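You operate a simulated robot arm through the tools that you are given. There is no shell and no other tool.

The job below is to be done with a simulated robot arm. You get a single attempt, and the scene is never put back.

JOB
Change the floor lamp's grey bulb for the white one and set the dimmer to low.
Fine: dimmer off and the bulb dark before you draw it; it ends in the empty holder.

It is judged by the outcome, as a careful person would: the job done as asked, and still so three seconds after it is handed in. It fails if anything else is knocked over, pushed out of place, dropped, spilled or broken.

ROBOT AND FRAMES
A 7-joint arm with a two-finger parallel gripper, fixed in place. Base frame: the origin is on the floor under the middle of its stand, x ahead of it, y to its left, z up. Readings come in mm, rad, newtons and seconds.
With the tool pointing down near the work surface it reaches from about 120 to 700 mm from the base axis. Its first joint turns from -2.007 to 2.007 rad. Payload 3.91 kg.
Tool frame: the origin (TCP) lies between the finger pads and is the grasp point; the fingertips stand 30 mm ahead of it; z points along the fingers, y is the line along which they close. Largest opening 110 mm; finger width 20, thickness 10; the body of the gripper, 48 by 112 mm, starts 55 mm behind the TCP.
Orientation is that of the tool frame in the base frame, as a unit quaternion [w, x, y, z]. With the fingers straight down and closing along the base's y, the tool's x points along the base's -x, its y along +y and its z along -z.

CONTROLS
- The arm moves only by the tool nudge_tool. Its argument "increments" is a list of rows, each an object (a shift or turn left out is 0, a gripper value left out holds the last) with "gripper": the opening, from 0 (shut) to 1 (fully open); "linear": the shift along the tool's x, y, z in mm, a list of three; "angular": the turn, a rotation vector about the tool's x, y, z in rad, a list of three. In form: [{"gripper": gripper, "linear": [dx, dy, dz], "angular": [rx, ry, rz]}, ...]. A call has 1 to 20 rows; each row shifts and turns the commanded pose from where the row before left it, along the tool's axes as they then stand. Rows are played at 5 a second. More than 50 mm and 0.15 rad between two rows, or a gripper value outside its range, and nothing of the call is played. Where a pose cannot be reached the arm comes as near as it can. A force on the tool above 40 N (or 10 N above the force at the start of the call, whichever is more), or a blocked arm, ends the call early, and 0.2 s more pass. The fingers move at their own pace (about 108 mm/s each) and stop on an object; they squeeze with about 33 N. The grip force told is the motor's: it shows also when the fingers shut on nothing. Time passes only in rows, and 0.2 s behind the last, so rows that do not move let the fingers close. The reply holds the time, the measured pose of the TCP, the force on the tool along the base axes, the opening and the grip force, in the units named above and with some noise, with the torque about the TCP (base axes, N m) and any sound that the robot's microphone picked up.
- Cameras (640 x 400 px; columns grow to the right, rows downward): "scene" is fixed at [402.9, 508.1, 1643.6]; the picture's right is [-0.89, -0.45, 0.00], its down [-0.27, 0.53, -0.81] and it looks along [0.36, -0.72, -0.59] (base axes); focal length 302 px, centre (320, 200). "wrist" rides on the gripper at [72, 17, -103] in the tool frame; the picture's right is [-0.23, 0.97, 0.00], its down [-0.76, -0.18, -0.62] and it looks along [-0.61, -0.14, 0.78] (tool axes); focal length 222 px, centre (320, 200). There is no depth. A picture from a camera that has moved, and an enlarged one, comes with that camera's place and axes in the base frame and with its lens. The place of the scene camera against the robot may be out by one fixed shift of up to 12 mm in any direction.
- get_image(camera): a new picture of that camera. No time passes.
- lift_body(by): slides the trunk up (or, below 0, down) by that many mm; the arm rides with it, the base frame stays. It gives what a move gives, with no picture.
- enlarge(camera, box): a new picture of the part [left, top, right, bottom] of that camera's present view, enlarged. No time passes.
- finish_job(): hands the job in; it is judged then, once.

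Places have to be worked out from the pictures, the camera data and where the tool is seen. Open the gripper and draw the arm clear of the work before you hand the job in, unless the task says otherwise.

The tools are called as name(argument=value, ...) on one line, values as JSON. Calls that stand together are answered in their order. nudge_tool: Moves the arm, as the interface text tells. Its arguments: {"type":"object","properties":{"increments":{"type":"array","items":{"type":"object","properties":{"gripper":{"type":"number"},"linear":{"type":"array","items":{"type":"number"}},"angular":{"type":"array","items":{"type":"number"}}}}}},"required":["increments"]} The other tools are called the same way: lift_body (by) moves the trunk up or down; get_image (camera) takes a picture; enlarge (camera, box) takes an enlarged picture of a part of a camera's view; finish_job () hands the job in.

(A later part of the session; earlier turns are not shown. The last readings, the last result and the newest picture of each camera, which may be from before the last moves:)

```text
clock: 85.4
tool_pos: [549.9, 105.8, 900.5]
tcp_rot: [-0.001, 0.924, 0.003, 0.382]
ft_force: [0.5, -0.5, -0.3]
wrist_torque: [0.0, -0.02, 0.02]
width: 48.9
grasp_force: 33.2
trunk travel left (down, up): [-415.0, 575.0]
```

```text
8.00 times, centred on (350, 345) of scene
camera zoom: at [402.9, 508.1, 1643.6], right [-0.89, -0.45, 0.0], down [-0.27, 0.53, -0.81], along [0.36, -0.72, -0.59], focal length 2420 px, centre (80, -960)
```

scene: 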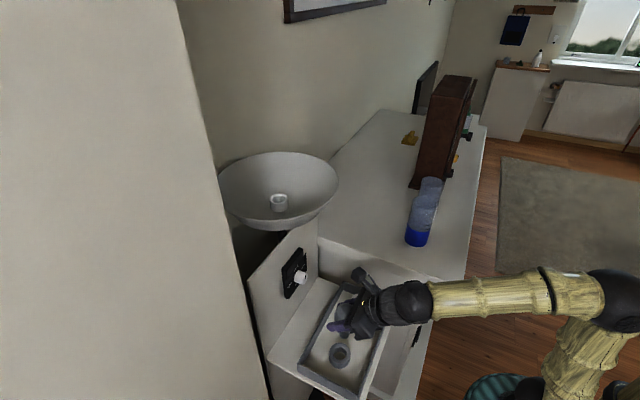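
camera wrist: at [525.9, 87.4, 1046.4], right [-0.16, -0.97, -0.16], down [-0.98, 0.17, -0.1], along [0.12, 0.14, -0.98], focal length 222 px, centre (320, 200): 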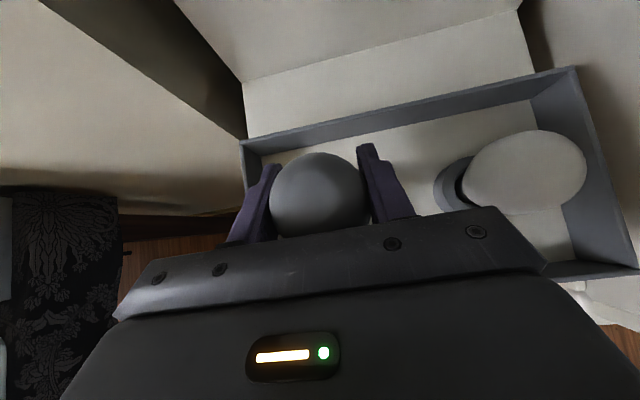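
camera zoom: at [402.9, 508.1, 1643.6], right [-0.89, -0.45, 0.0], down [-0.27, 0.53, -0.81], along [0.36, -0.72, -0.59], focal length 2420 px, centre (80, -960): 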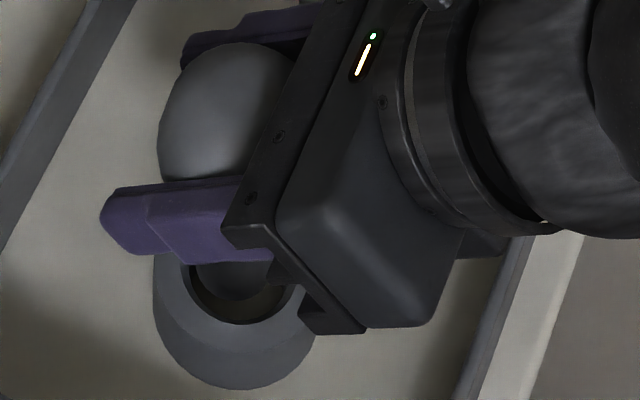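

Cap is centred over the hole and no contact yet. Lowering further in small steps.

nudge_tool(increments=[{"linear": [-2.1, 0, 2.1]}, {"linear": [-2.1, 0, 2.1]}, {"linear": [-2.1, 0, 2.1]}, {}])

enlarge(camera="scene", box=[325, 320, 375, 370])

```text
clock: 86.4
tool_pos: [551.0, 105.4, 891.7]
tcp_rot: [-0.002, 0.924, 0.003, 0.383]
ft_force: [0.0, -0.3, -0.6]
wrist_torque: [0.03, -0.01, 0.01]
width: 48.6
grasp_force: 32.9
trunk travel left (down, up): [-415.0, 575.0]
```

```text
8.00 times, centred on (350, 345) of scene
camera zoom: at [402.9, 508.1, 1643.6], right [-0.89, -0.45, 0.0], down [-0.27, 0.53, -0.81], along [0.36, -0.72, -0.59], focal length 2420 px, centre (80, -960)
```

zoom: 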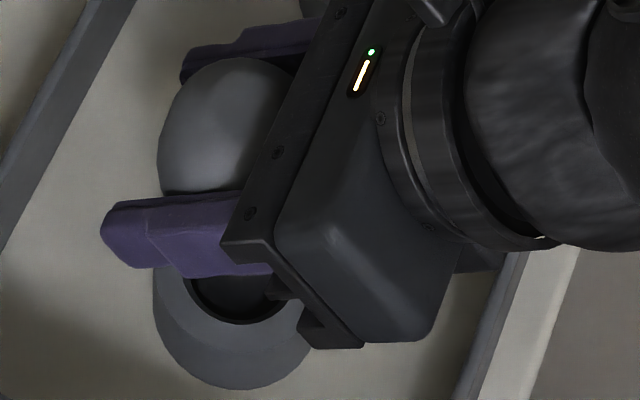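

Cap now appears inside the hole. Continuing down slowly until contact is felt.

nudge_tool(increments=[{"linear": [-2.1, 0, 2.1]}, {"linear": [-2.1, 0, 2.1]}, {}])

nudge_tool(increments=[{"linear": [-2.1, 0, 2.1]}, {"linear": [-2.1, 0, 2.1]}, {}])

enlarge(camera="scene", box=[325, 320, 375, 370])

```text
clock: 87.2
tool_pos: [549.0, 107.1, 887.5]
tcp_rot: [-0.001, 0.924, 0.002, 0.382]
ft_force: [0.5, 0.1, -0.4]
wrist_torque: [-0.01, -0.02, -0.01]
width: 48.8
grasp_force: 32.8
trunk travel left (down, up): [-415.0, 575.0]
```

```text
clock: 88.0
tool_pos: [549.9, 105.9, 880.0]
tcp_rot: [-0.001, 0.924, 0.002, 0.382]
ft_force: [0.1, -0.5, -0.7]
wrist_torque: [0.0, 0.03, 0.0]
width: 48.9
grasp_force: 32.9
trunk travel left (down, up): [-415.0, 575.0]
```

```text
8.00 times, centred on (350, 345) of scene
camera zoom: at [402.9, 508.1, 1643.6], right [-0.89, -0.45, 0.0], down [-0.27, 0.53, -0.81], along [0.36, -0.72, -0.59], focal length 2420 px, centre (80, -960)
```

zoom: 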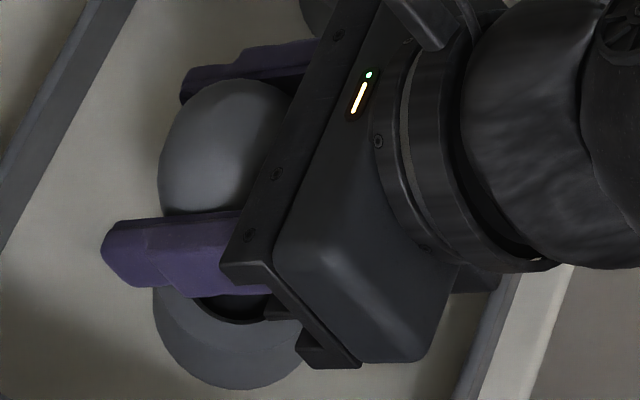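

Still no contact at z=880. Continuing in 3 mm steps with force checks.

nudge_tool(increments=[{"linear": [-2.1, 0, 2.1]}, {}])

nudge_tool(increments=[{"linear": [-2.1, 0, 2.1]}, {}])

nudge_tool(increments=[{"linear": [-2.1, 0, 2.1]}, {}])

enlarge(camera="scene", box=[325, 320, 375, 370])

```text
clock: 88.6
tool_pos: [549.6, 106.7, 877.3]
tcp_rot: [-0.002, 0.924, 0.003, 0.382]
ft_force: [0.3, 0.1, -0.2]
wrist_torque: [0.03, -0.01, 0.01]
width: 48.6
grasp_force: 32.8
trunk travel left (down, up): [-415.0, 575.0]
```

```text
clock: 89.2
tool_pos: [550.2, 105.8, 876.3]
tcp_rot: [-0.001, 0.924, 0.002, 0.383]
ft_force: [3.1, -1.6, 9.8]
wrist_torque: [-0.08, 0.03, 0.01]
width: 48.7
grasp_force: 32.9
trunk travel left (down, up): [-415.0, 575.0]
```

```text
clock: 89.8
tool_pos: [549.1, 105.7, 874.5]
tcp_rot: [-0.002, 0.922, 0.002, 0.387]
ft_force: [6.2, -0.8, 34.5]
wrist_torque: [-0.1, 0.16, 0.04]
width: 48.7
grasp_force: 33.5
trunk travel left (down, up): [-415.0, 575.0]
```

```text
8.00 times, centred on (350, 345) of scene
camera zoom: at [402.9, 508.1, 1643.6], right [-0.89, -0.45, 0.0], down [-0.27, 0.53, -0.81], along [0.36, -0.72, -0.59], focal length 2420 px, centre (80, -960)
```

zoom: 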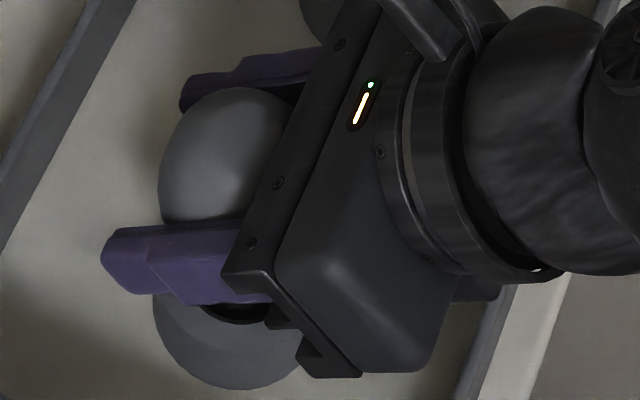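

Firm contact at z≈876: the bulb is bottomed in the holder. I'll relax upward 2.5 mm to remove the load, then open the fingers slowly.

nudge_tool(increments=[{"linear": [2.4, 0, -2.4]}, {}, {"gripper": 0.5}, {"gripper": 0.55}, {"gripper": 0.65}, {"gripper": 0.8}, {"gripper": 1.0}, {}])

enlarge(camera="scene", box=[315, 310, 385, 380])

get_image(camera="wrist")

```text
clock: 91.6
tool_pos: [549.6, 105.3, 873.4]
tcp_rot: [-0.001, 0.924, 0.002, 0.382]
ft_force: [-0.1, 1.5, 0.2]
wrist_torque: [0.01, 0.01, 0.0]
width: 110.2
grasp_force: 0.0
trunk travel left (down, up): [-415.0, 575.0]
```

```text
5.71 times, centred on (350, 345) of scene
camera zoom: at [402.9, 508.1, 1643.6], right [-0.89, -0.45, 0.0], down [-0.27, 0.53, -0.81], along [0.36, -0.72, -0.59], focal length 1728 px, centre (149, -629)
```

zoom: 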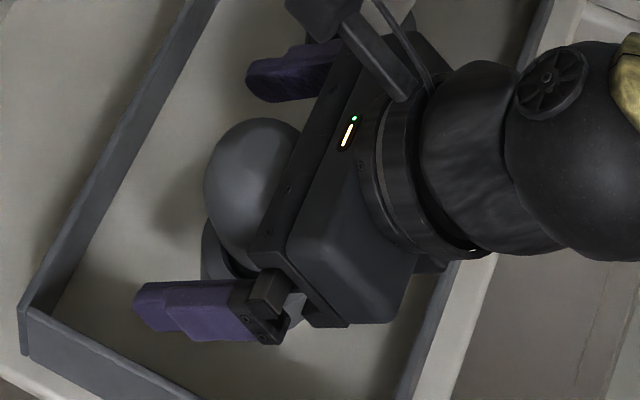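

```text
taken
camera wrist: at [528.8, 89.4, 998.9], right [-0.16, -0.97, -0.16], down [-0.98, 0.17, -0.1], along [0.12, 0.14, -0.98], focal length 222 px, centre (320, 200)
```

wrist: 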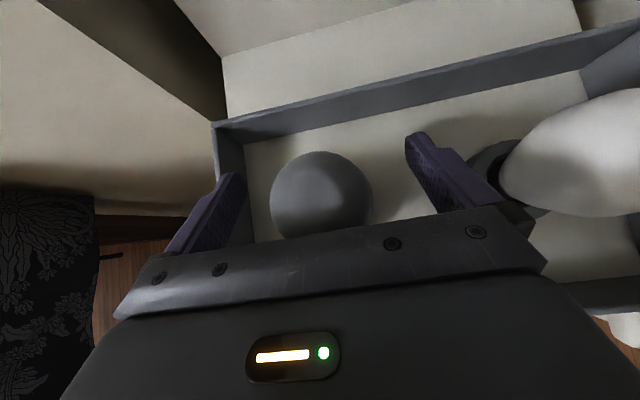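

Bulb released and standing in the holder. Retracting along the tool axis, up and back, to check it.

nudge_tool(increments=[{"linear": [0, 0, -20]}, {"linear": [0, 0, -25]}, {"linear": [0, 0, -25]}, {"linear": [0, 0, -25]}, {"linear": [21, 0, -21]}, {}])

get_image(camera="wrist")

enlarge(camera="scene", box=[270, 250, 420, 390])

```text
clock: 93.0
tool_pos: [482.7, 106.8, 971.5]
tcp_rot: [-0.001, 0.924, 0.002, 0.382]
ft_force: [-0.4, -0.8, 0.5]
wrist_torque: [0.01, -0.01, 0.02]
width: 109.9
grasp_force: 0.0
trunk travel left (down, up): [-415.0, 575.0]
```

```text
taken
camera wrist: at [461.7, 88.9, 1096.0], right [-0.16, -0.97, -0.16], down [-0.98, 0.17, -0.1], along [0.12, 0.14, -0.98], focal length 222 px, centre (320, 200)
```

wrist: 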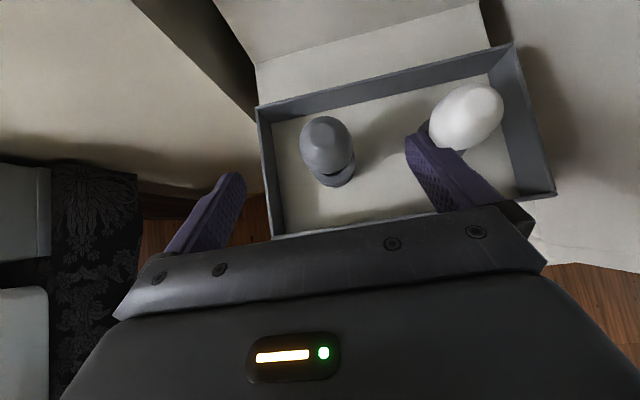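

```text
2.86 times, centred on (345, 320) of scene
camera zoom: at [402.9, 508.1, 1643.6], right [-0.89, -0.45, 0.0], down [-0.27, 0.53, -0.81], along [0.36, -0.72, -0.59], focal length 864 px, centre (249, -143)
```

zoom: 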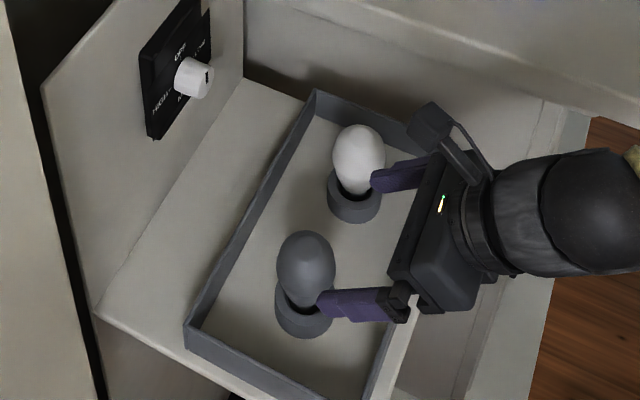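

Both bulbs stand properly in their holders. Now I'll shift sideways (−y) at this height to line up with the white bulb, narrowing the opening a bit to stay clear of the cabinet side.

nudge_tool(increments=[{"linear": [0, 33.2, 0], "gripper": 0.82}, {"linear": [0, 33.2, 0]}, {"linear": [0, 33.2, 0]}, {"linear": [0, 33.2, 0]}, {}])

get_image(camera="wrist")

get_image(camera="scene")

```text
clock: 94.2
tool_pos: [482.5, -26.5, 970.9]
tcp_rot: [-0.001, 0.924, 0.002, 0.383]
ft_force: [1.3, 0.8, -0.9]
wrist_torque: [0.03, -0.01, 0.01]
width: 90.2
grasp_force: 0.1
trunk travel left (down, up): [-415.0, 575.0]
```

```text
taken
camera wrist: at [462.4, -44.2, 1095.5], right [-0.16, -0.97, -0.16], down [-0.98, 0.17, -0.1], along [0.12, 0.14, -0.98], focal length 222 px, centre (320, 200)
```

wrist: 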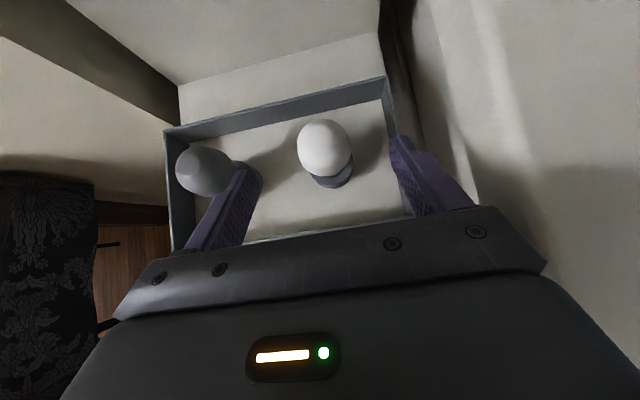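

```text
taken
```

scene: 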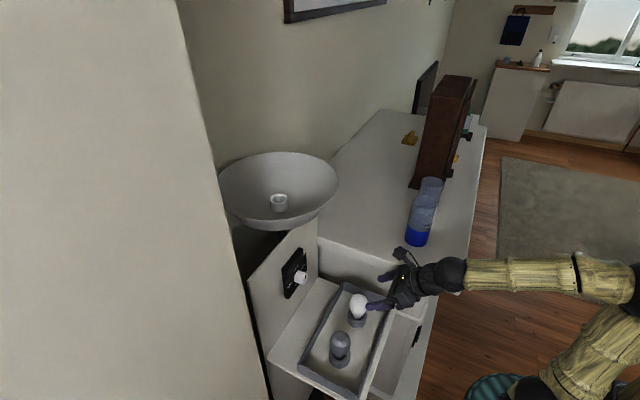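

Wrist and forearm remain above the cabinet slab. Enlarging to pin down the white bulb centre.

enlarge(camera="wrist", box=[270, 100, 380, 200])

enlarge(camera="scene", box=[320, 270, 400, 350])

```text
4.00 times, centred on (325, 150) of wrist
camera zoom: at [462.4, -44.2, 1095.5], right [-0.16, -0.97, -0.16], down [-0.98, 0.17, -0.1], along [0.12, 0.14, -0.98], focal length 888 px, centre (300, 400)
```

zoom: 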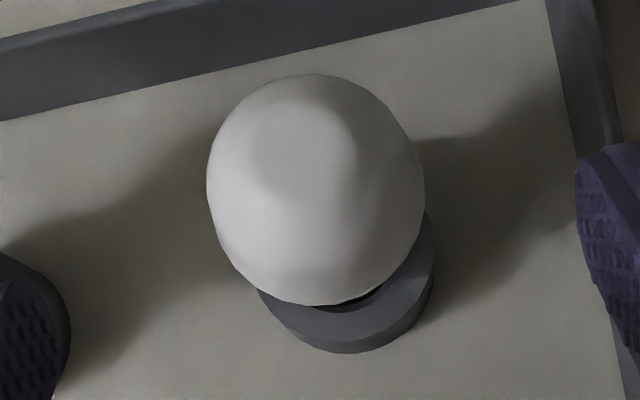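

```text
5.00 times, centred on (360, 310) of scene
camera zoom: at [402.9, 508.1, 1643.6], right [-0.89, -0.45, 0.0], down [-0.27, 0.53, -0.81], along [0.36, -0.72, -0.59], focal length 1512 px, centre (120, -350)
```

zoom: 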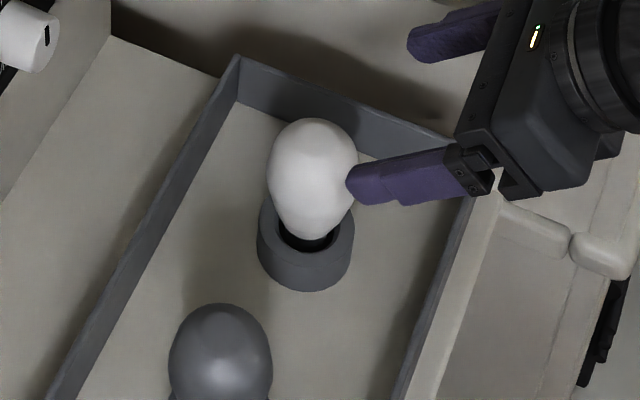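

White bulb centre is near (543, -25.5, 877). I'll descend along the tool axis with fingers straddling it.

nudge_tool(increments=[{"linear": [-23.6, -1, 0]}, {"linear": [0, 0, 30]}, {"linear": [0, 0, 30]}, {"linear": [0, 0, 29]}, {"linear": [0, 0, 20]}, {}])

get_image(camera="wrist")

enlarge(camera="scene", box=[320, 270, 400, 350])

```text
clock: 95.2
tool_pos: [510.1, -56.1, 924.9]
tcp_rot: [0.009, 0.914, -0.036, 0.404]
ft_force: [-4.7, 16.9, 1.9]
wrist_torque: [-0.72, -0.11, -0.71]
width: 82.7
grasp_force: 0.1
out of reach, approached as far as the arm can: row 4
trunk travel left (down, up): [-415.0, 575.0]
stopped in row 4: the force on the tool passed its limit at 64 N (the readings are from after the stop); the commanded pose is now the measured one
```

```text
taken
camera wrist: at [480.9, -71.4, 1048.1], right [-0.22, -0.96, -0.18], down [-0.96, 0.25, -0.14], along [0.18, 0.14, -0.97], focal length 222 px, centre (320, 200)
```

wrist: 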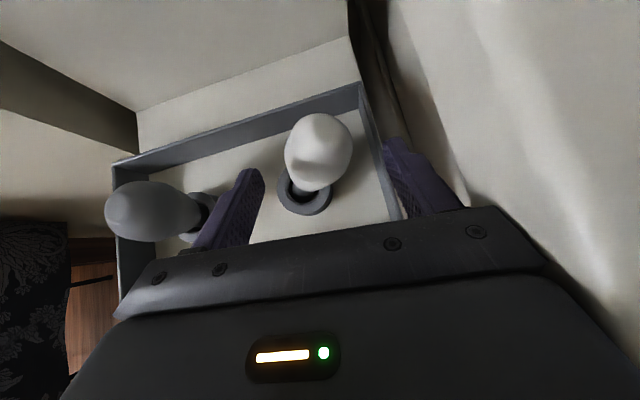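

```text
5.00 times, centred on (360, 310) of scene
camera zoom: at [402.9, 508.1, 1643.6], right [-0.89, -0.45, 0.0], down [-0.27, 0.53, -0.81], along [0.36, -0.72, -0.59], focal length 1512 px, centre (120, -350)
```

zoom: 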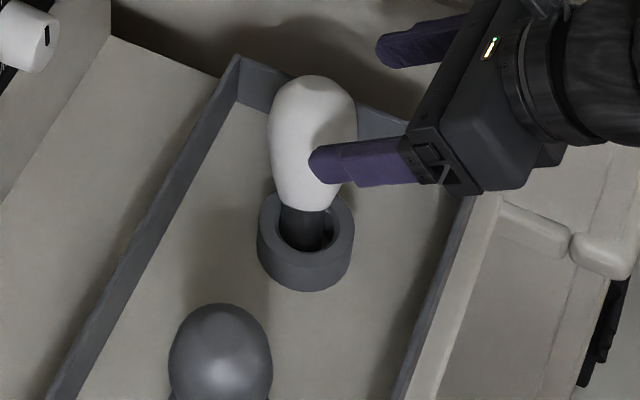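

Something went wrong: the arm deviated sideways (−y) near a limit and pressed against the cabinet side, and the white bulb looks tilted in its holder. I'll look carefully before moving.

get_image(camera="scene")

enlarge(camera="wrist", box=[200, 90, 480, 260])

enlarge(camera="scene", box=[340, 240, 480, 340])

```text
taken
```

scene: 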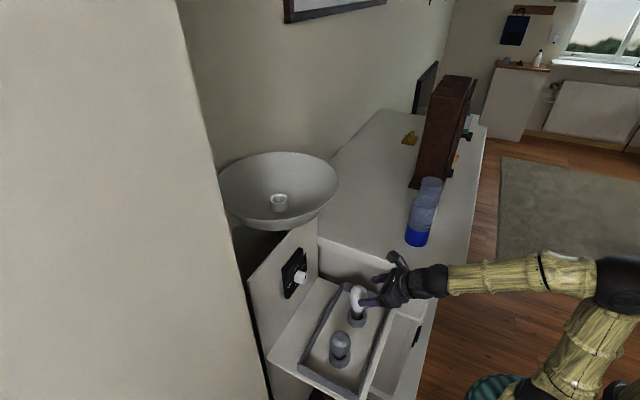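

```text
2.29 times, centred on (340, 175) of wrist
camera zoom: at [480.9, -71.4, 1048.1], right [-0.22, -0.96, -0.18], down [-0.96, 0.25, -0.14], along [0.18, 0.14, -0.97], focal length 508 px, centre (274, 257)
```

zoom: 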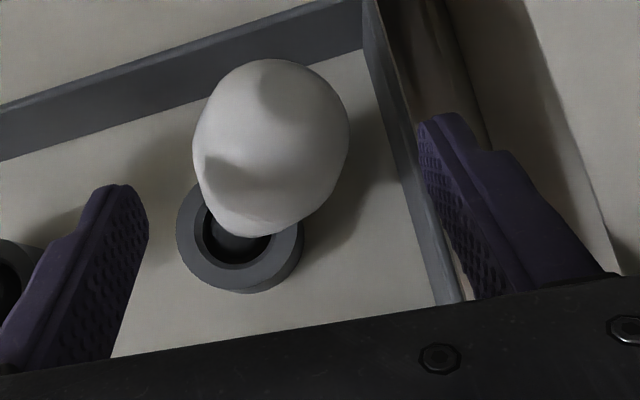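

```text
4.00 times, centred on (410, 290) of scene
camera zoom: at [402.9, 508.1, 1643.6], right [-0.89, -0.45, 0.0], down [-0.27, 0.53, -0.81], along [0.36, -0.72, -0.59], focal length 1210 px, centre (-40, -160)
```

zoom: 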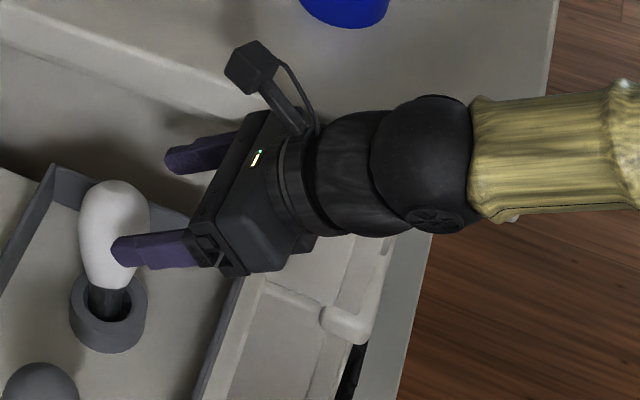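

The bulb is leaning in its (unmoved) holder and the right finger is pressing the cabinet side. First I'll ease 8 mm away from the cabinet (+y) to relieve the contact.

nudge_tool(increments=[{"linear": [0, -4, 0]}, {"linear": [0, -4, 0]}])

enlarge(camera="wrist", box=[200, 90, 480, 260])

```text
clock: 95.8
tool_pos: [510.6, -52.9, 923.7]
tcp_rot: [0.011, 0.914, -0.041, 0.403]
ft_force: [-1.4, 4.0, 0.3]
wrist_torque: [-0.21, -0.03, -0.21]
width: 88.3
grasp_force: 0.0
trunk travel left (down, up): [-415.0, 575.0]
```

```text
2.29 times, centred on (340, 175) of wrist
camera zoom: at [482.0, -68.6, 1047.9], right [-0.23, -0.96, -0.18], down [-0.96, 0.26, -0.14], along [0.18, 0.14, -0.97], focal length 508 px, centre (274, 257)
```

zoom: 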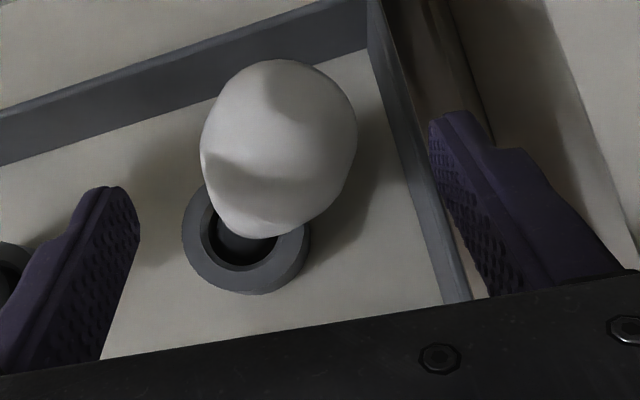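

Contact force is nearly gone and the leaning bulb is stable and untouched. Another 8 mm away from the cabinet.

nudge_tool(increments=[{"linear": [0, -4, 0]}, {"linear": [0, -4, 0]}])

get_image(camera="wrist")

enlarge(camera="scene", box=[340, 240, 480, 340])

```text
clock: 96.4
tool_pos: [511.1, -44.8, 925.1]
tcp_rot: [0.01, 0.914, -0.041, 0.404]
ft_force: [0.0, -0.6, 0.7]
wrist_torque: [-0.01, -0.03, -0.04]
width: 90.0
grasp_force: 0.0
trunk travel left (down, up): [-415.0, 575.0]
```

```text
taken
camera wrist: at [482.9, -60.4, 1048.0], right [-0.23, -0.96, -0.18], down [-0.96, 0.26, -0.14], along [0.18, 0.14, -0.97], focal length 222 px, centre (320, 200)
```

wrist: 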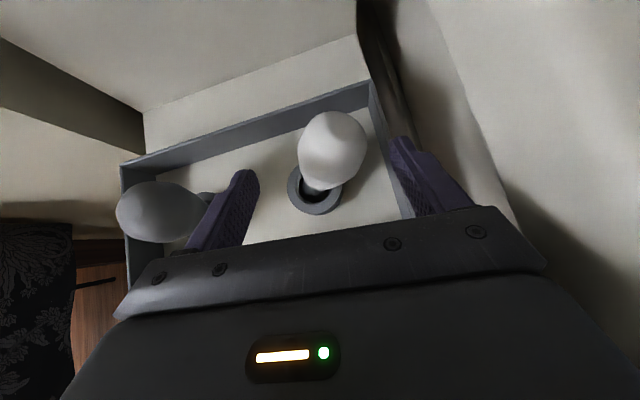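

```text
4.00 times, centred on (410, 290) of scene
camera zoom: at [402.9, 508.1, 1643.6], right [-0.89, -0.45, 0.0], down [-0.27, 0.53, -0.81], along [0.36, -0.72, -0.59], focal length 1210 px, centre (-40, -160)
```

zoom: 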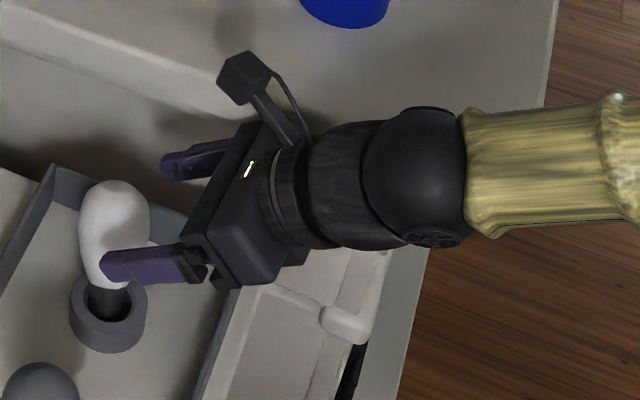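

Contact is gone. I'll lift straight up with the trunk by 70 mm (pure translation) to clear the bulb.

lift_body(by=70)

get_image(camera="wrist")

enlarge(camera="scene", box=[310, 260, 410, 370])

```text
clock: 97.5
tool_pos: [511.2, -44.2, 994.7]
tcp_rot: [0.011, 0.914, -0.041, 0.405]
ft_force: [-0.8, -0.5, 1.3]
wrist_torque: [0.01, 0.03, 0.01]
width: 89.9
grasp_force: 0.1
trunk travel left (down, up): [-485.0, 505.0]
```

```text
taken
camera wrist: at [482.9, -59.9, 1117.9], right [-0.23, -0.96, -0.18], down [-0.96, 0.26, -0.14], along [0.18, 0.14, -0.97], focal length 222 px, centre (320, 200)
```

wrist: 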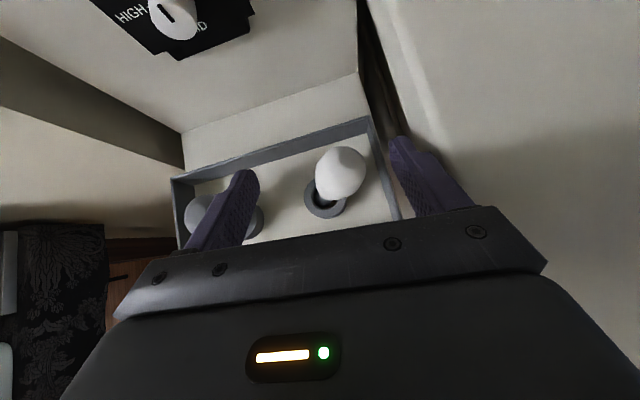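

```text
3.64 times, centred on (360, 315) of scene
camera zoom: at [402.9, 508.1, 1643.6], right [-0.89, -0.45, 0.0], down [-0.27, 0.53, -0.81], along [0.36, -0.72, -0.59], focal length 1100 px, centre (174, -218)
```

zoom: 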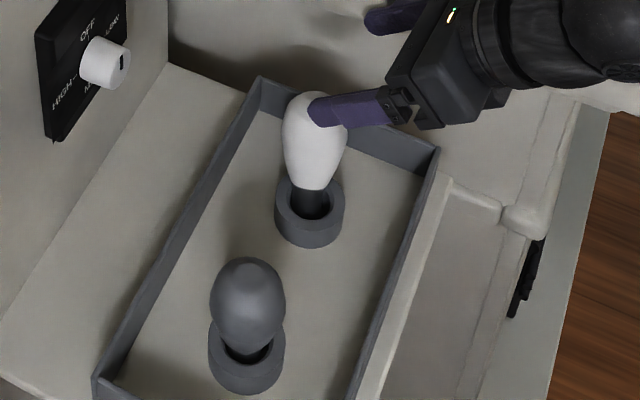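

The bulb leans in its hole but is stable. The trouble came from the forearm lining up with the tool axis (wrist singularity); I'll raise the hand, square the orientation again, then lower the trunk so the forearm stays flatter.

nudge_tool(increments=[{"linear": [14.1, 0, -14.1]}, {"linear": [14.1, 0, -14.1]}, {"angular": [0.0517, -0.0488, -0.0674]}, {"linear": [14.1, -5, -14.1]}, {"linear": [14.1, -5, -14.1]}, {"linear": [14.1, -5, -14.1]}, {"linear": [14.1, -5, -14.1]}, {}])

get_image(camera="scene")

```text
clock: 99.3
tool_pos: [509.1, -24.1, 1114.7]
tcp_rot: [-0.001, 0.924, 0.0, 0.382]
ft_force: [0.6, -0.2, 0.4]
wrist_torque: [0.0, -0.01, -0.05]
width: 90.3
grasp_force: 0.0
trunk travel left (down, up): [-485.0, 505.0]
```

```text
taken
```

scene: 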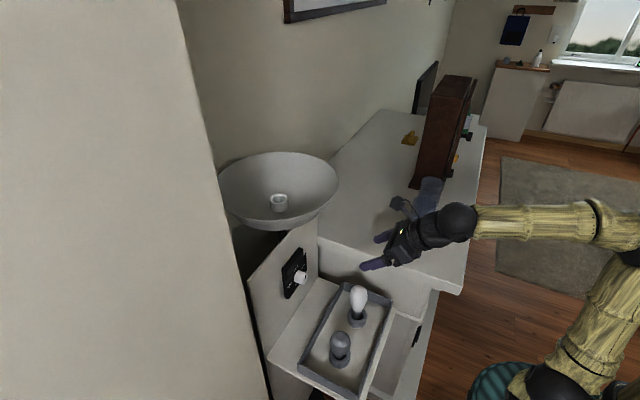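

Orientation is square again. I'll raise the hand 60 mm more and then drop the trunk 200 mm, ending at the same height with a flatter forearm.

nudge_tool(increments=[{"linear": [14.1, 0, -14.1]}, {"linear": [14.1, 0, -14.1]}, {"linear": [14.1, 0, -14.1]}, {}])

lift_body(by=-190)

get_image(camera="scene")

get_image(camera="wrist")

```text
clock: 100.3
tool_pos: [511.1, -22.7, 1174.1]
tcp_rot: [-0.002, 0.924, 0.001, 0.382]
ft_force: [0.6, 0.2, -0.4]
wrist_torque: [-0.04, 0.0, -0.02]
width: 90.4
grasp_force: 0.1
trunk travel left (down, up): [-485.0, 505.0]
```

```text
clock: 102.3
tool_pos: [509.4, -25.3, 983.9]
tcp_rot: [-0.001, 0.924, 0.0, 0.381]
ft_force: [0.4, 0.3, -0.3]
wrist_torque: [-0.01, -0.03, -0.02]
width: 90.0
grasp_force: 0.0
trunk travel left (down, up): [-295.0, 695.0]
```

```text
taken
```

scene: 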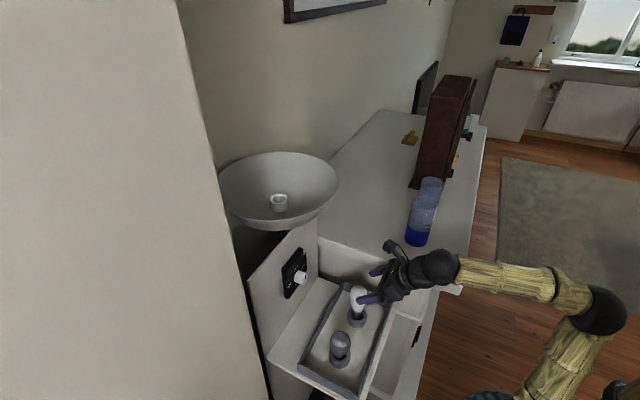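

```text
taken
camera wrist: at [488.8, -41.1, 1108.7], right [-0.16, -0.97, -0.16], down [-0.98, 0.18, -0.1], along [0.12, 0.14, -0.98], focal length 222 px, centre (320, 200)
```

wrist: 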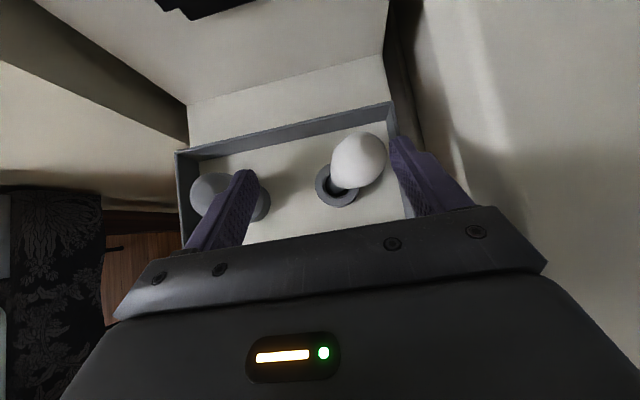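

Posture is good now. Enlarging to locate the leaning bulb head and its holder.

enlarge(camera="wrist", box=[290, 110, 420, 230])

enlarge(camera="scene", box=[320, 260, 400, 340])

```text
3.33 times, centred on (355, 170) of wrist
camera zoom: at [488.8, -41.1, 1108.7], right [-0.16, -0.97, -0.16], down [-0.98, 0.18, -0.1], along [0.12, 0.14, -0.98], focal length 740 px, centre (203, 300)
```

zoom: 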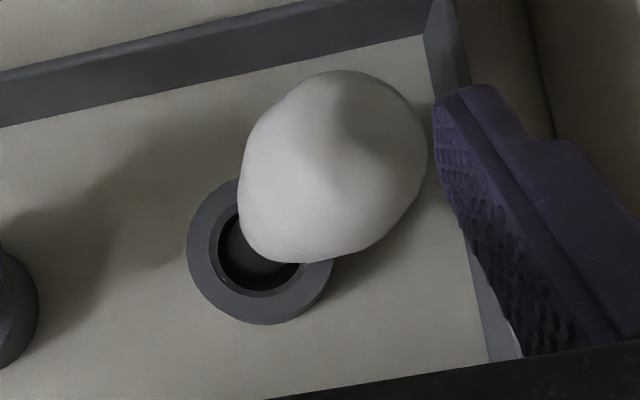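

```text
5.00 times, centred on (360, 300) of scene
camera zoom: at [402.9, 508.1, 1643.6], right [-0.89, -0.45, 0.0], down [-0.27, 0.53, -0.81], along [0.36, -0.72, -0.59], focal length 1512 px, centre (120, -300)
```

zoom: 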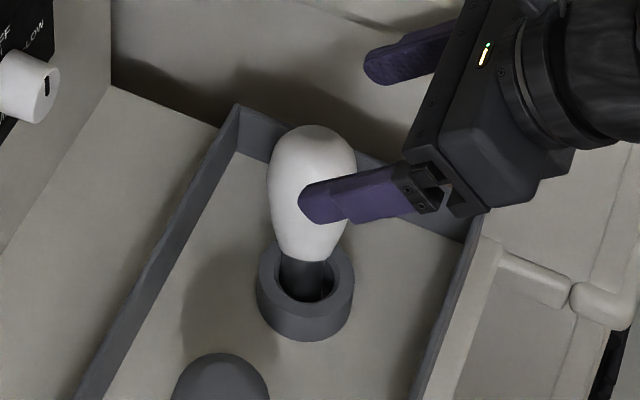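

The head leans to about (551, -59, 875) with the cap still in its hole at (539, -25). I'll open fully and place the right finger on its −y side (staying clear of the cabinet side) so I can push it upright again; first the lateral/back move.

nudge_tool(increments=[{"linear": [-22.4, 5.3, 0], "gripper": 1.0}, {"linear": [-22.4, 5.4, 0]}, {"linear": [0, 0, 20]}, {}])

get_image(camera="wrist")

get_image(camera="scene")

```text
clock: 103.3
tool_pos: [492.1, -33.6, 938.0]
tcp_rot: [0.0, 0.924, 0.001, 0.382]
ft_force: [0.2, -0.7, -0.1]
wrist_torque: [0.0, 0.02, 0.0]
width: 110.2
grasp_force: 0.1
trunk travel left (down, up): [-295.0, 695.0]
```

```text
taken
camera wrist: at [471.0, -51.4, 1062.5], right [-0.16, -0.97, -0.16], down [-0.98, 0.18, -0.1], along [0.12, 0.14, -0.98], focal length 222 px, centre (320, 200)
```

wrist: 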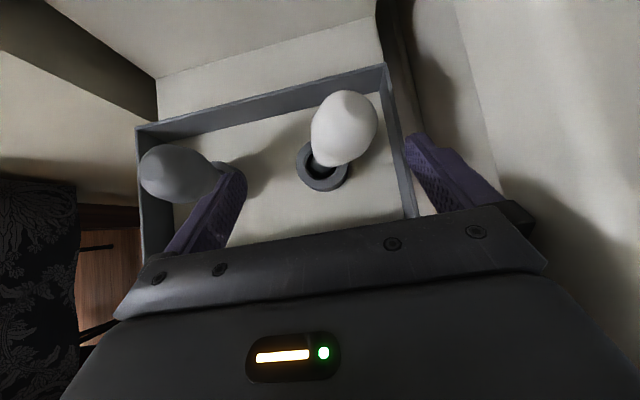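

```text
taken
```

scene: 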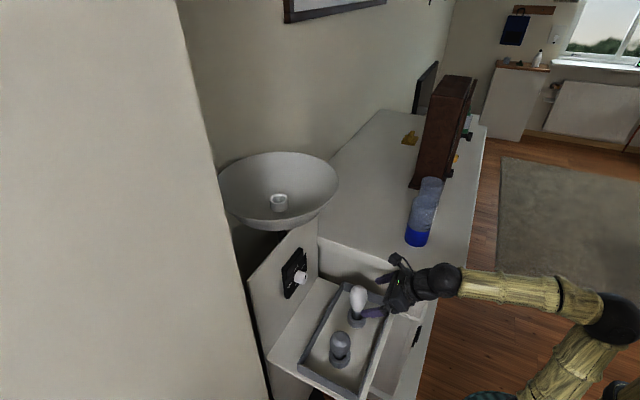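

Commanded and measured pose agree now, so the posture is sound. Advancing along the tool axis 50 mm with the right finger passing beside the head.

nudge_tool(increments=[{"linear": [0, 1.5, 17]}, {"linear": [0, 0, 17]}, {"linear": [0, 0, 16]}, {}])

get_image(camera="wrist")

enlarge(camera="scene", box=[320, 260, 400, 340])

```text
clock: 104.3
tool_pos: [529.0, -36.5, 903.6]
tcp_rot: [-0.001, 0.924, 0.001, 0.382]
ft_force: [0.1, 0.0, -0.2]
wrist_torque: [0.01, 0.01, -0.03]
width: 110.1
grasp_force: 0.0
trunk travel left (down, up): [-295.0, 695.0]
```

```text
taken
camera wrist: at [506.7, -53.5, 1027.0], right [-0.16, -0.97, -0.16], down [-0.98, 0.18, -0.1], along [0.12, 0.14, -0.98], focal length 222 px, centre (320, 200)
```

wrist: 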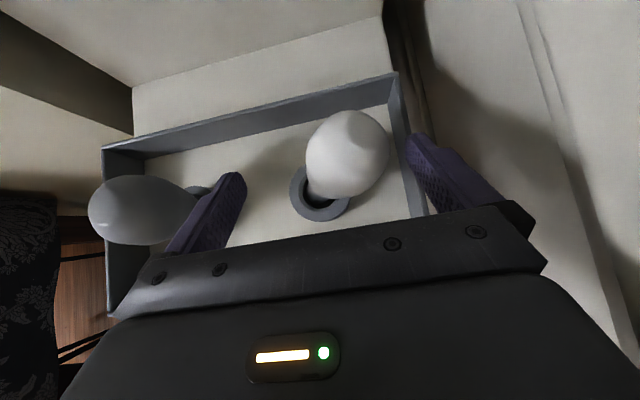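

```text
5.00 times, centred on (360, 300) of scene
camera zoom: at [402.9, 508.1, 1643.6], right [-0.89, -0.45, 0.0], down [-0.27, 0.53, -0.81], along [0.36, -0.72, -0.59], focal length 1512 px, centre (120, -300)
```

zoom: 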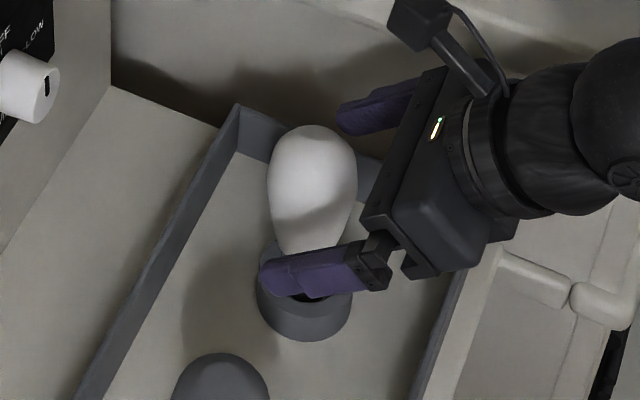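

Clear so far. 20 mm further so the right finger is fully beside the head.

nudge_tool(increments=[{"linear": [0, 0, 10]}, {"linear": [0, 0, 12]}, {}])

get_image(camera="wrist")

```text
clock: 105.1
tool_pos: [543.1, -36.6, 886.6]
tcp_rot: [-0.002, 0.924, 0.001, 0.382]
ft_force: [0.1, 0.8, 0.3]
wrist_torque: [-0.04, 0.01, 0.01]
width: 110.0
grasp_force: 0.0
trunk travel left (down, up): [-295.0, 695.0]
```

```text
taken
camera wrist: at [522.0, -52.7, 1011.4], right [-0.16, -0.97, -0.16], down [-0.98, 0.18, -0.1], along [0.12, 0.14, -0.98], focal length 222 px, centre (320, 200)
```

wrist: 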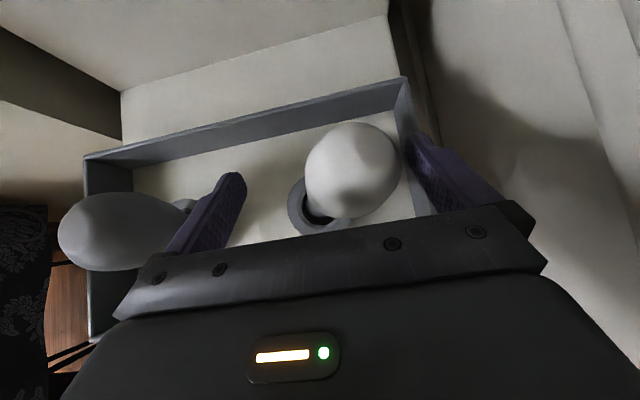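

The right finger is beside the head on its −y side. Now pushing gently toward +y, 20 mm in 4 mm steps.

nudge_tool(increments=[{"linear": [0, -4, 0]}, {"linear": [0, -4, 0]}, {"linear": [0, -4, 0]}, {"linear": [0, -4, 0]}, {"linear": [0, -4, 0]}, {}])

get_image(camera="wrist")

enlarge(camera="scene", box=[320, 260, 400, 340])

```text
clock: 106.5
tool_pos: [543.5, -16.5, 887.6]
tcp_rot: [-0.001, 0.925, 0.001, 0.381]
ft_force: [-1.1, 0.0, 0.4]
wrist_torque: [-0.01, 0.01, -0.02]
width: 109.9
grasp_force: 0.2
trunk travel left (down, up): [-295.0, 695.0]
```

```text
taken
camera wrist: at [522.1, -33.2, 1011.8], right [-0.16, -0.97, -0.16], down [-0.98, 0.18, -0.1], along [0.12, 0.14, -0.98], focal length 222 px, centre (320, 200)
```

wrist: 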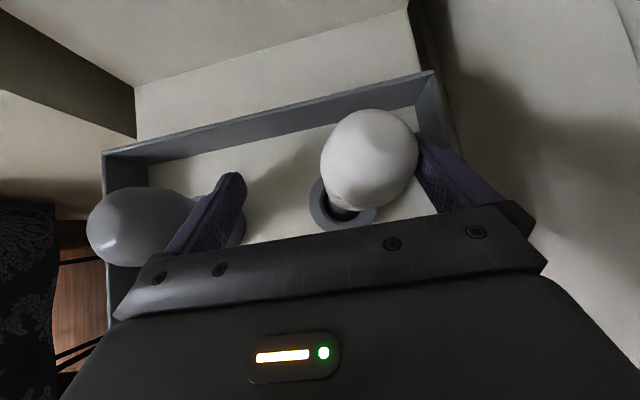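

```text
5.00 times, centred on (360, 300) of scene
camera zoom: at [402.9, 508.1, 1643.6], right [-0.89, -0.45, 0.0], down [-0.27, 0.53, -0.81], along [0.36, -0.72, -0.59], focal length 1512 px, centre (120, -300)
```

zoom: 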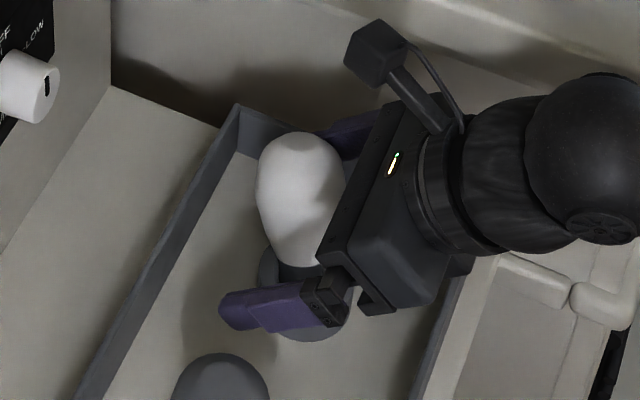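

The head is coming back up (now about (558, -48)), leaning slightly +x. I'll continue pushing +y while moving a little +x so the pad stays centred on it.

nudge_tool(increments=[{"linear": [1.8, -3, 1.8]}, {"linear": [1.8, -3, 1.8]}, {"linear": [1.8, -3, 1.8]}, {"linear": [1.8, -3, 1.8]}, {}])

get_image(camera="wrist")

enlarge(camera="scene", box=[320, 260, 400, 340])

```text
clock: 107.7
tool_pos: [552.9, -4.4, 888.5]
tcp_rot: [-0.001, 0.925, 0.001, 0.381]
ft_force: [0.1, -0.8, 0.0]
wrist_torque: [-0.03, 0.01, -0.04]
width: 110.2
grasp_force: 0.0
trunk travel left (down, up): [-295.0, 695.0]
```

```text
taken
camera wrist: at [532.3, -21.3, 1012.2], right [-0.16, -0.97, -0.16], down [-0.98, 0.18, -0.1], along [0.12, 0.14, -0.98], focal length 222 px, centre (320, 200)
```

wrist: 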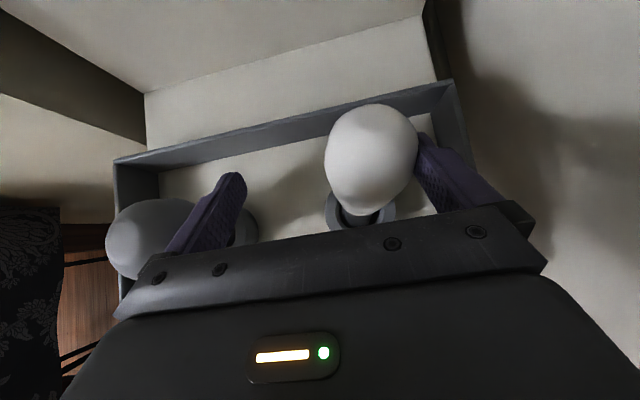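

```text
5.00 times, centred on (360, 300) of scene
camera zoom: at [402.9, 508.1, 1643.6], right [-0.89, -0.45, 0.0], down [-0.27, 0.53, -0.81], along [0.36, -0.72, -0.59], focal length 1512 px, centre (120, -300)
```

zoom: 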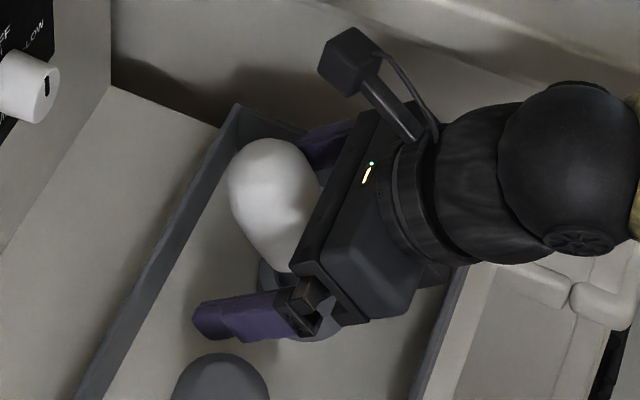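

The bulb now leans mainly toward +x with its head near (571, -32, 875), cap still in the hole. I'll centre the open fingers around the head; then I can narrow them to square it in y and draw it upright in x.

nudge_tool(increments=[{"linear": [0, 8, 0]}, {"linear": [4.2, 9, 8.5]}, {"linear": [4.3, 8, 8.5]}, {}])

get_image(camera="wrist")

enlarge(camera="scene", box=[310, 260, 400, 350])

```text
clock: 108.7
tool_pos: [571.9, -29.9, 883.1]
tcp_rot: [-0.001, 0.924, 0.001, 0.381]
ft_force: [-0.2, 0.4, 0.2]
wrist_torque: [0.02, 0.02, -0.02]
width: 110.0
grasp_force: 0.1
trunk travel left (down, up): [-295.0, 695.0]
```

```text
taken
camera wrist: at [550.6, -46.1, 1006.2], right [-0.16, -0.97, -0.16], down [-0.98, 0.18, -0.1], along [0.12, 0.14, -0.98], focal length 222 px, centre (320, 200)
```

wrist: 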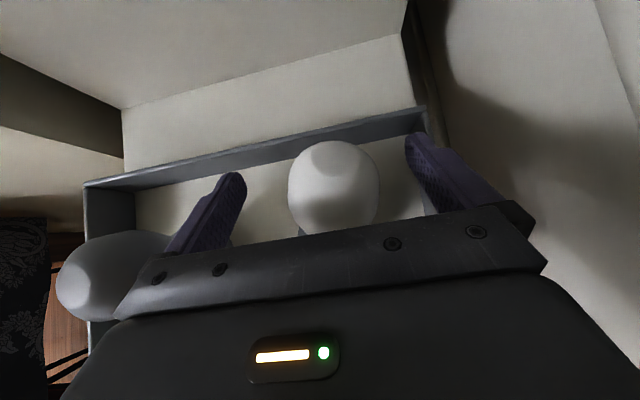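

```text
4.44 times, centred on (355, 305) of scene
camera zoom: at [402.9, 508.1, 1643.6], right [-0.89, -0.45, 0.0], down [-0.27, 0.53, -0.81], along [0.36, -0.72, -0.59], focal length 1344 px, centre (164, -267)
```

zoom: 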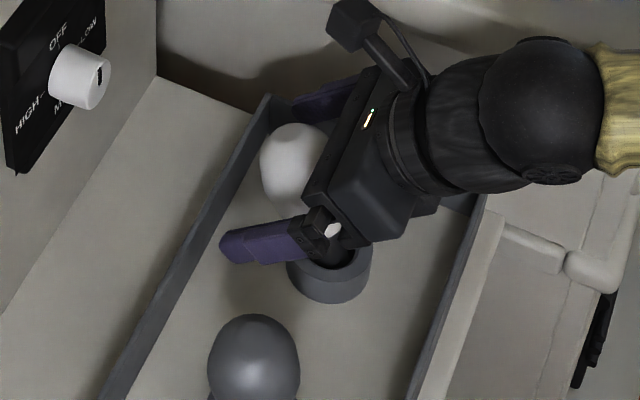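

Head at (574, -37, 873). I'll narrow the opening to ~60 mm without squeezing and shift to y=-25 to square it over the hole in y.

nudge_tool(increments=[{"linear": [0, 5, 0], "gripper": 0.75}, {"gripper": 0.62}, {"gripper": 0.56}, {"linear": [0, -3, 0]}, {"linear": [0, -3, 0]}, {"linear": [0, -3, 0]}, {"linear": [0, -2, 0]}, {}])

get_image(camera="wrist")

enlarge(camera="scene", box=[310, 260, 400, 350])

```text
clock: 110.5
tool_pos: [571.3, -23.7, 882.5]
tcp_rot: [-0.001, 0.924, 0.001, 0.382]
ft_force: [-0.2, -0.5, -0.4]
wrist_torque: [-0.01, -0.03, 0.0]
width: 61.6
grasp_force: 0.2
trunk travel left (down, up): [-295.0, 695.0]
```

```text
taken
camera wrist: at [550.1, -40.1, 1006.0], right [-0.16, -0.97, -0.16], down [-0.98, 0.18, -0.1], along [0.12, 0.14, -0.98], focal length 222 px, centre (320, 200)
```

wrist: 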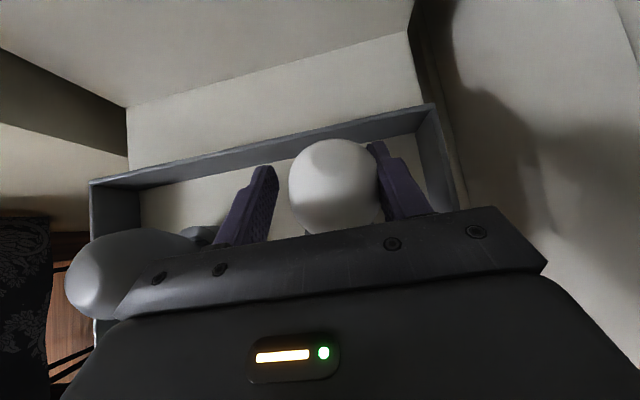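

```text
4.44 times, centred on (355, 305) of scene
camera zoom: at [402.9, 508.1, 1643.6], right [-0.89, -0.45, 0.0], down [-0.27, 0.53, -0.81], along [0.36, -0.72, -0.59], focal length 1344 px, centre (164, -267)
```

zoom: 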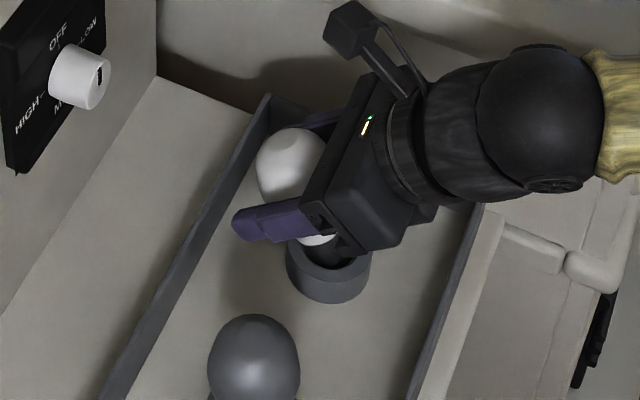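

The head is now squared at y≈-27 between the fingers, leaning only in +x. Closing to grip it.

nudge_tool(increments=[{"gripper": 0.5}, {"gripper": 0.4}, {"gripper": 0.2}, {}])

get_image(camera="wrist")

enlarge(camera="scene", box=[310, 260, 400, 350])

```text
clock: 111.5
tool_pos: [571.4, -24.1, 882.3]
tcp_rot: [-0.001, 0.924, 0.0, 0.382]
ft_force: [1.3, 1.1, 1.7]
wrist_torque: [-0.04, -0.04, 0.04]
width: 46.8
grasp_force: 33.5
trunk travel left (down, up): [-295.0, 695.0]
```

```text
taken
camera wrist: at [550.2, -40.2, 1006.1], right [-0.16, -0.97, -0.16], down [-0.98, 0.18, -0.1], along [0.12, 0.14, -0.98], focal length 222 px, centre (320, 200)
```

wrist: 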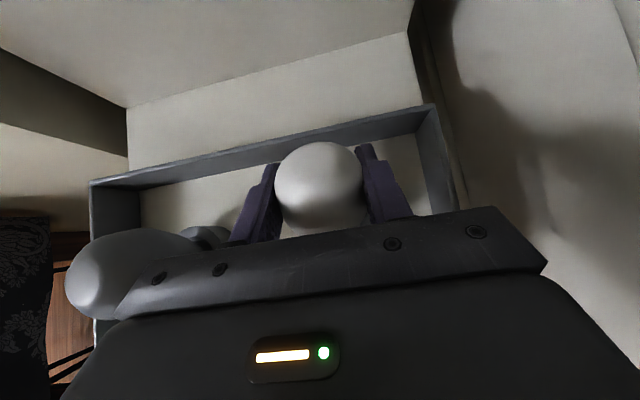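

```text
4.44 times, centred on (355, 305) of scene
camera zoom: at [402.9, 508.1, 1643.6], right [-0.89, -0.45, 0.0], down [-0.27, 0.53, -0.81], along [0.36, -0.72, -0.59], focal length 1344 px, centre (164, -267)
```

zoom: 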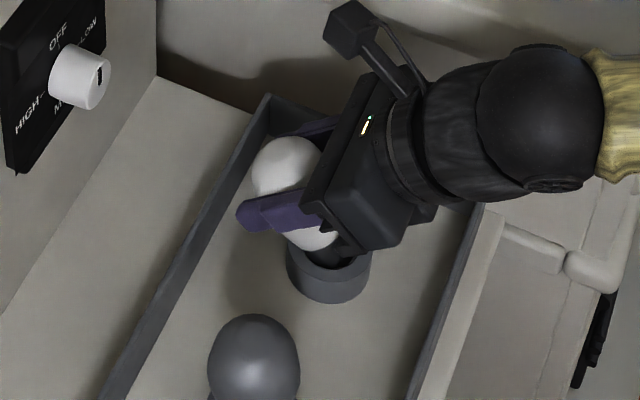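

Gripped (46.8 mm). The bulb leans ~25° toward +x; I'll rotate tool and bulb together about the cap in the hole (pitch 45°→20°) so it comes upright with little side force, checking after two small steps.

nudge_tool(increments=[{"linear": [-2.4, 0, -6.36], "angular": [0, 0.0873, 0]}, {"linear": [-2.5, 0, -6.25], "angular": [0, 0.0873, 0]}, {}])

enlarge(camera="scene", box=[310, 260, 400, 350])

```text
clock: 112.3
tool_pos: [559.4, -23.7, 886.5]
tcp_rot: [-0.002, 0.888, 0.001, 0.46]
ft_force: [-0.2, -0.3, -0.1]
wrist_torque: [-0.04, 0.02, 0.02]
width: 47.3
grasp_force: 33.1
trunk travel left (down, up): [-295.0, 695.0]
```

```text
4.44 times, centred on (355, 305) of scene
camera zoom: at [402.9, 508.1, 1643.6], right [-0.89, -0.45, 0.0], down [-0.27, 0.53, -0.81], along [0.36, -0.72, -0.59], focal length 1344 px, centre (164, -267)
```

zoom: 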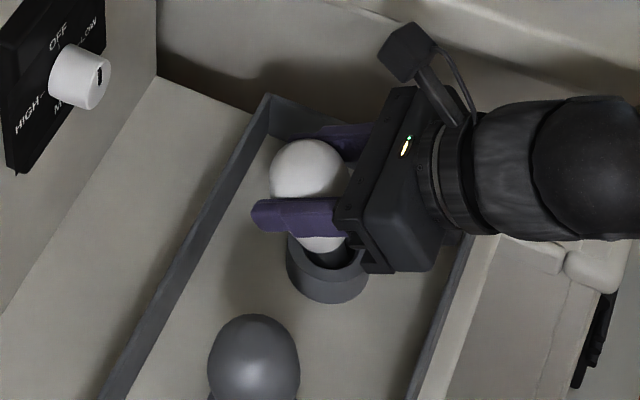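

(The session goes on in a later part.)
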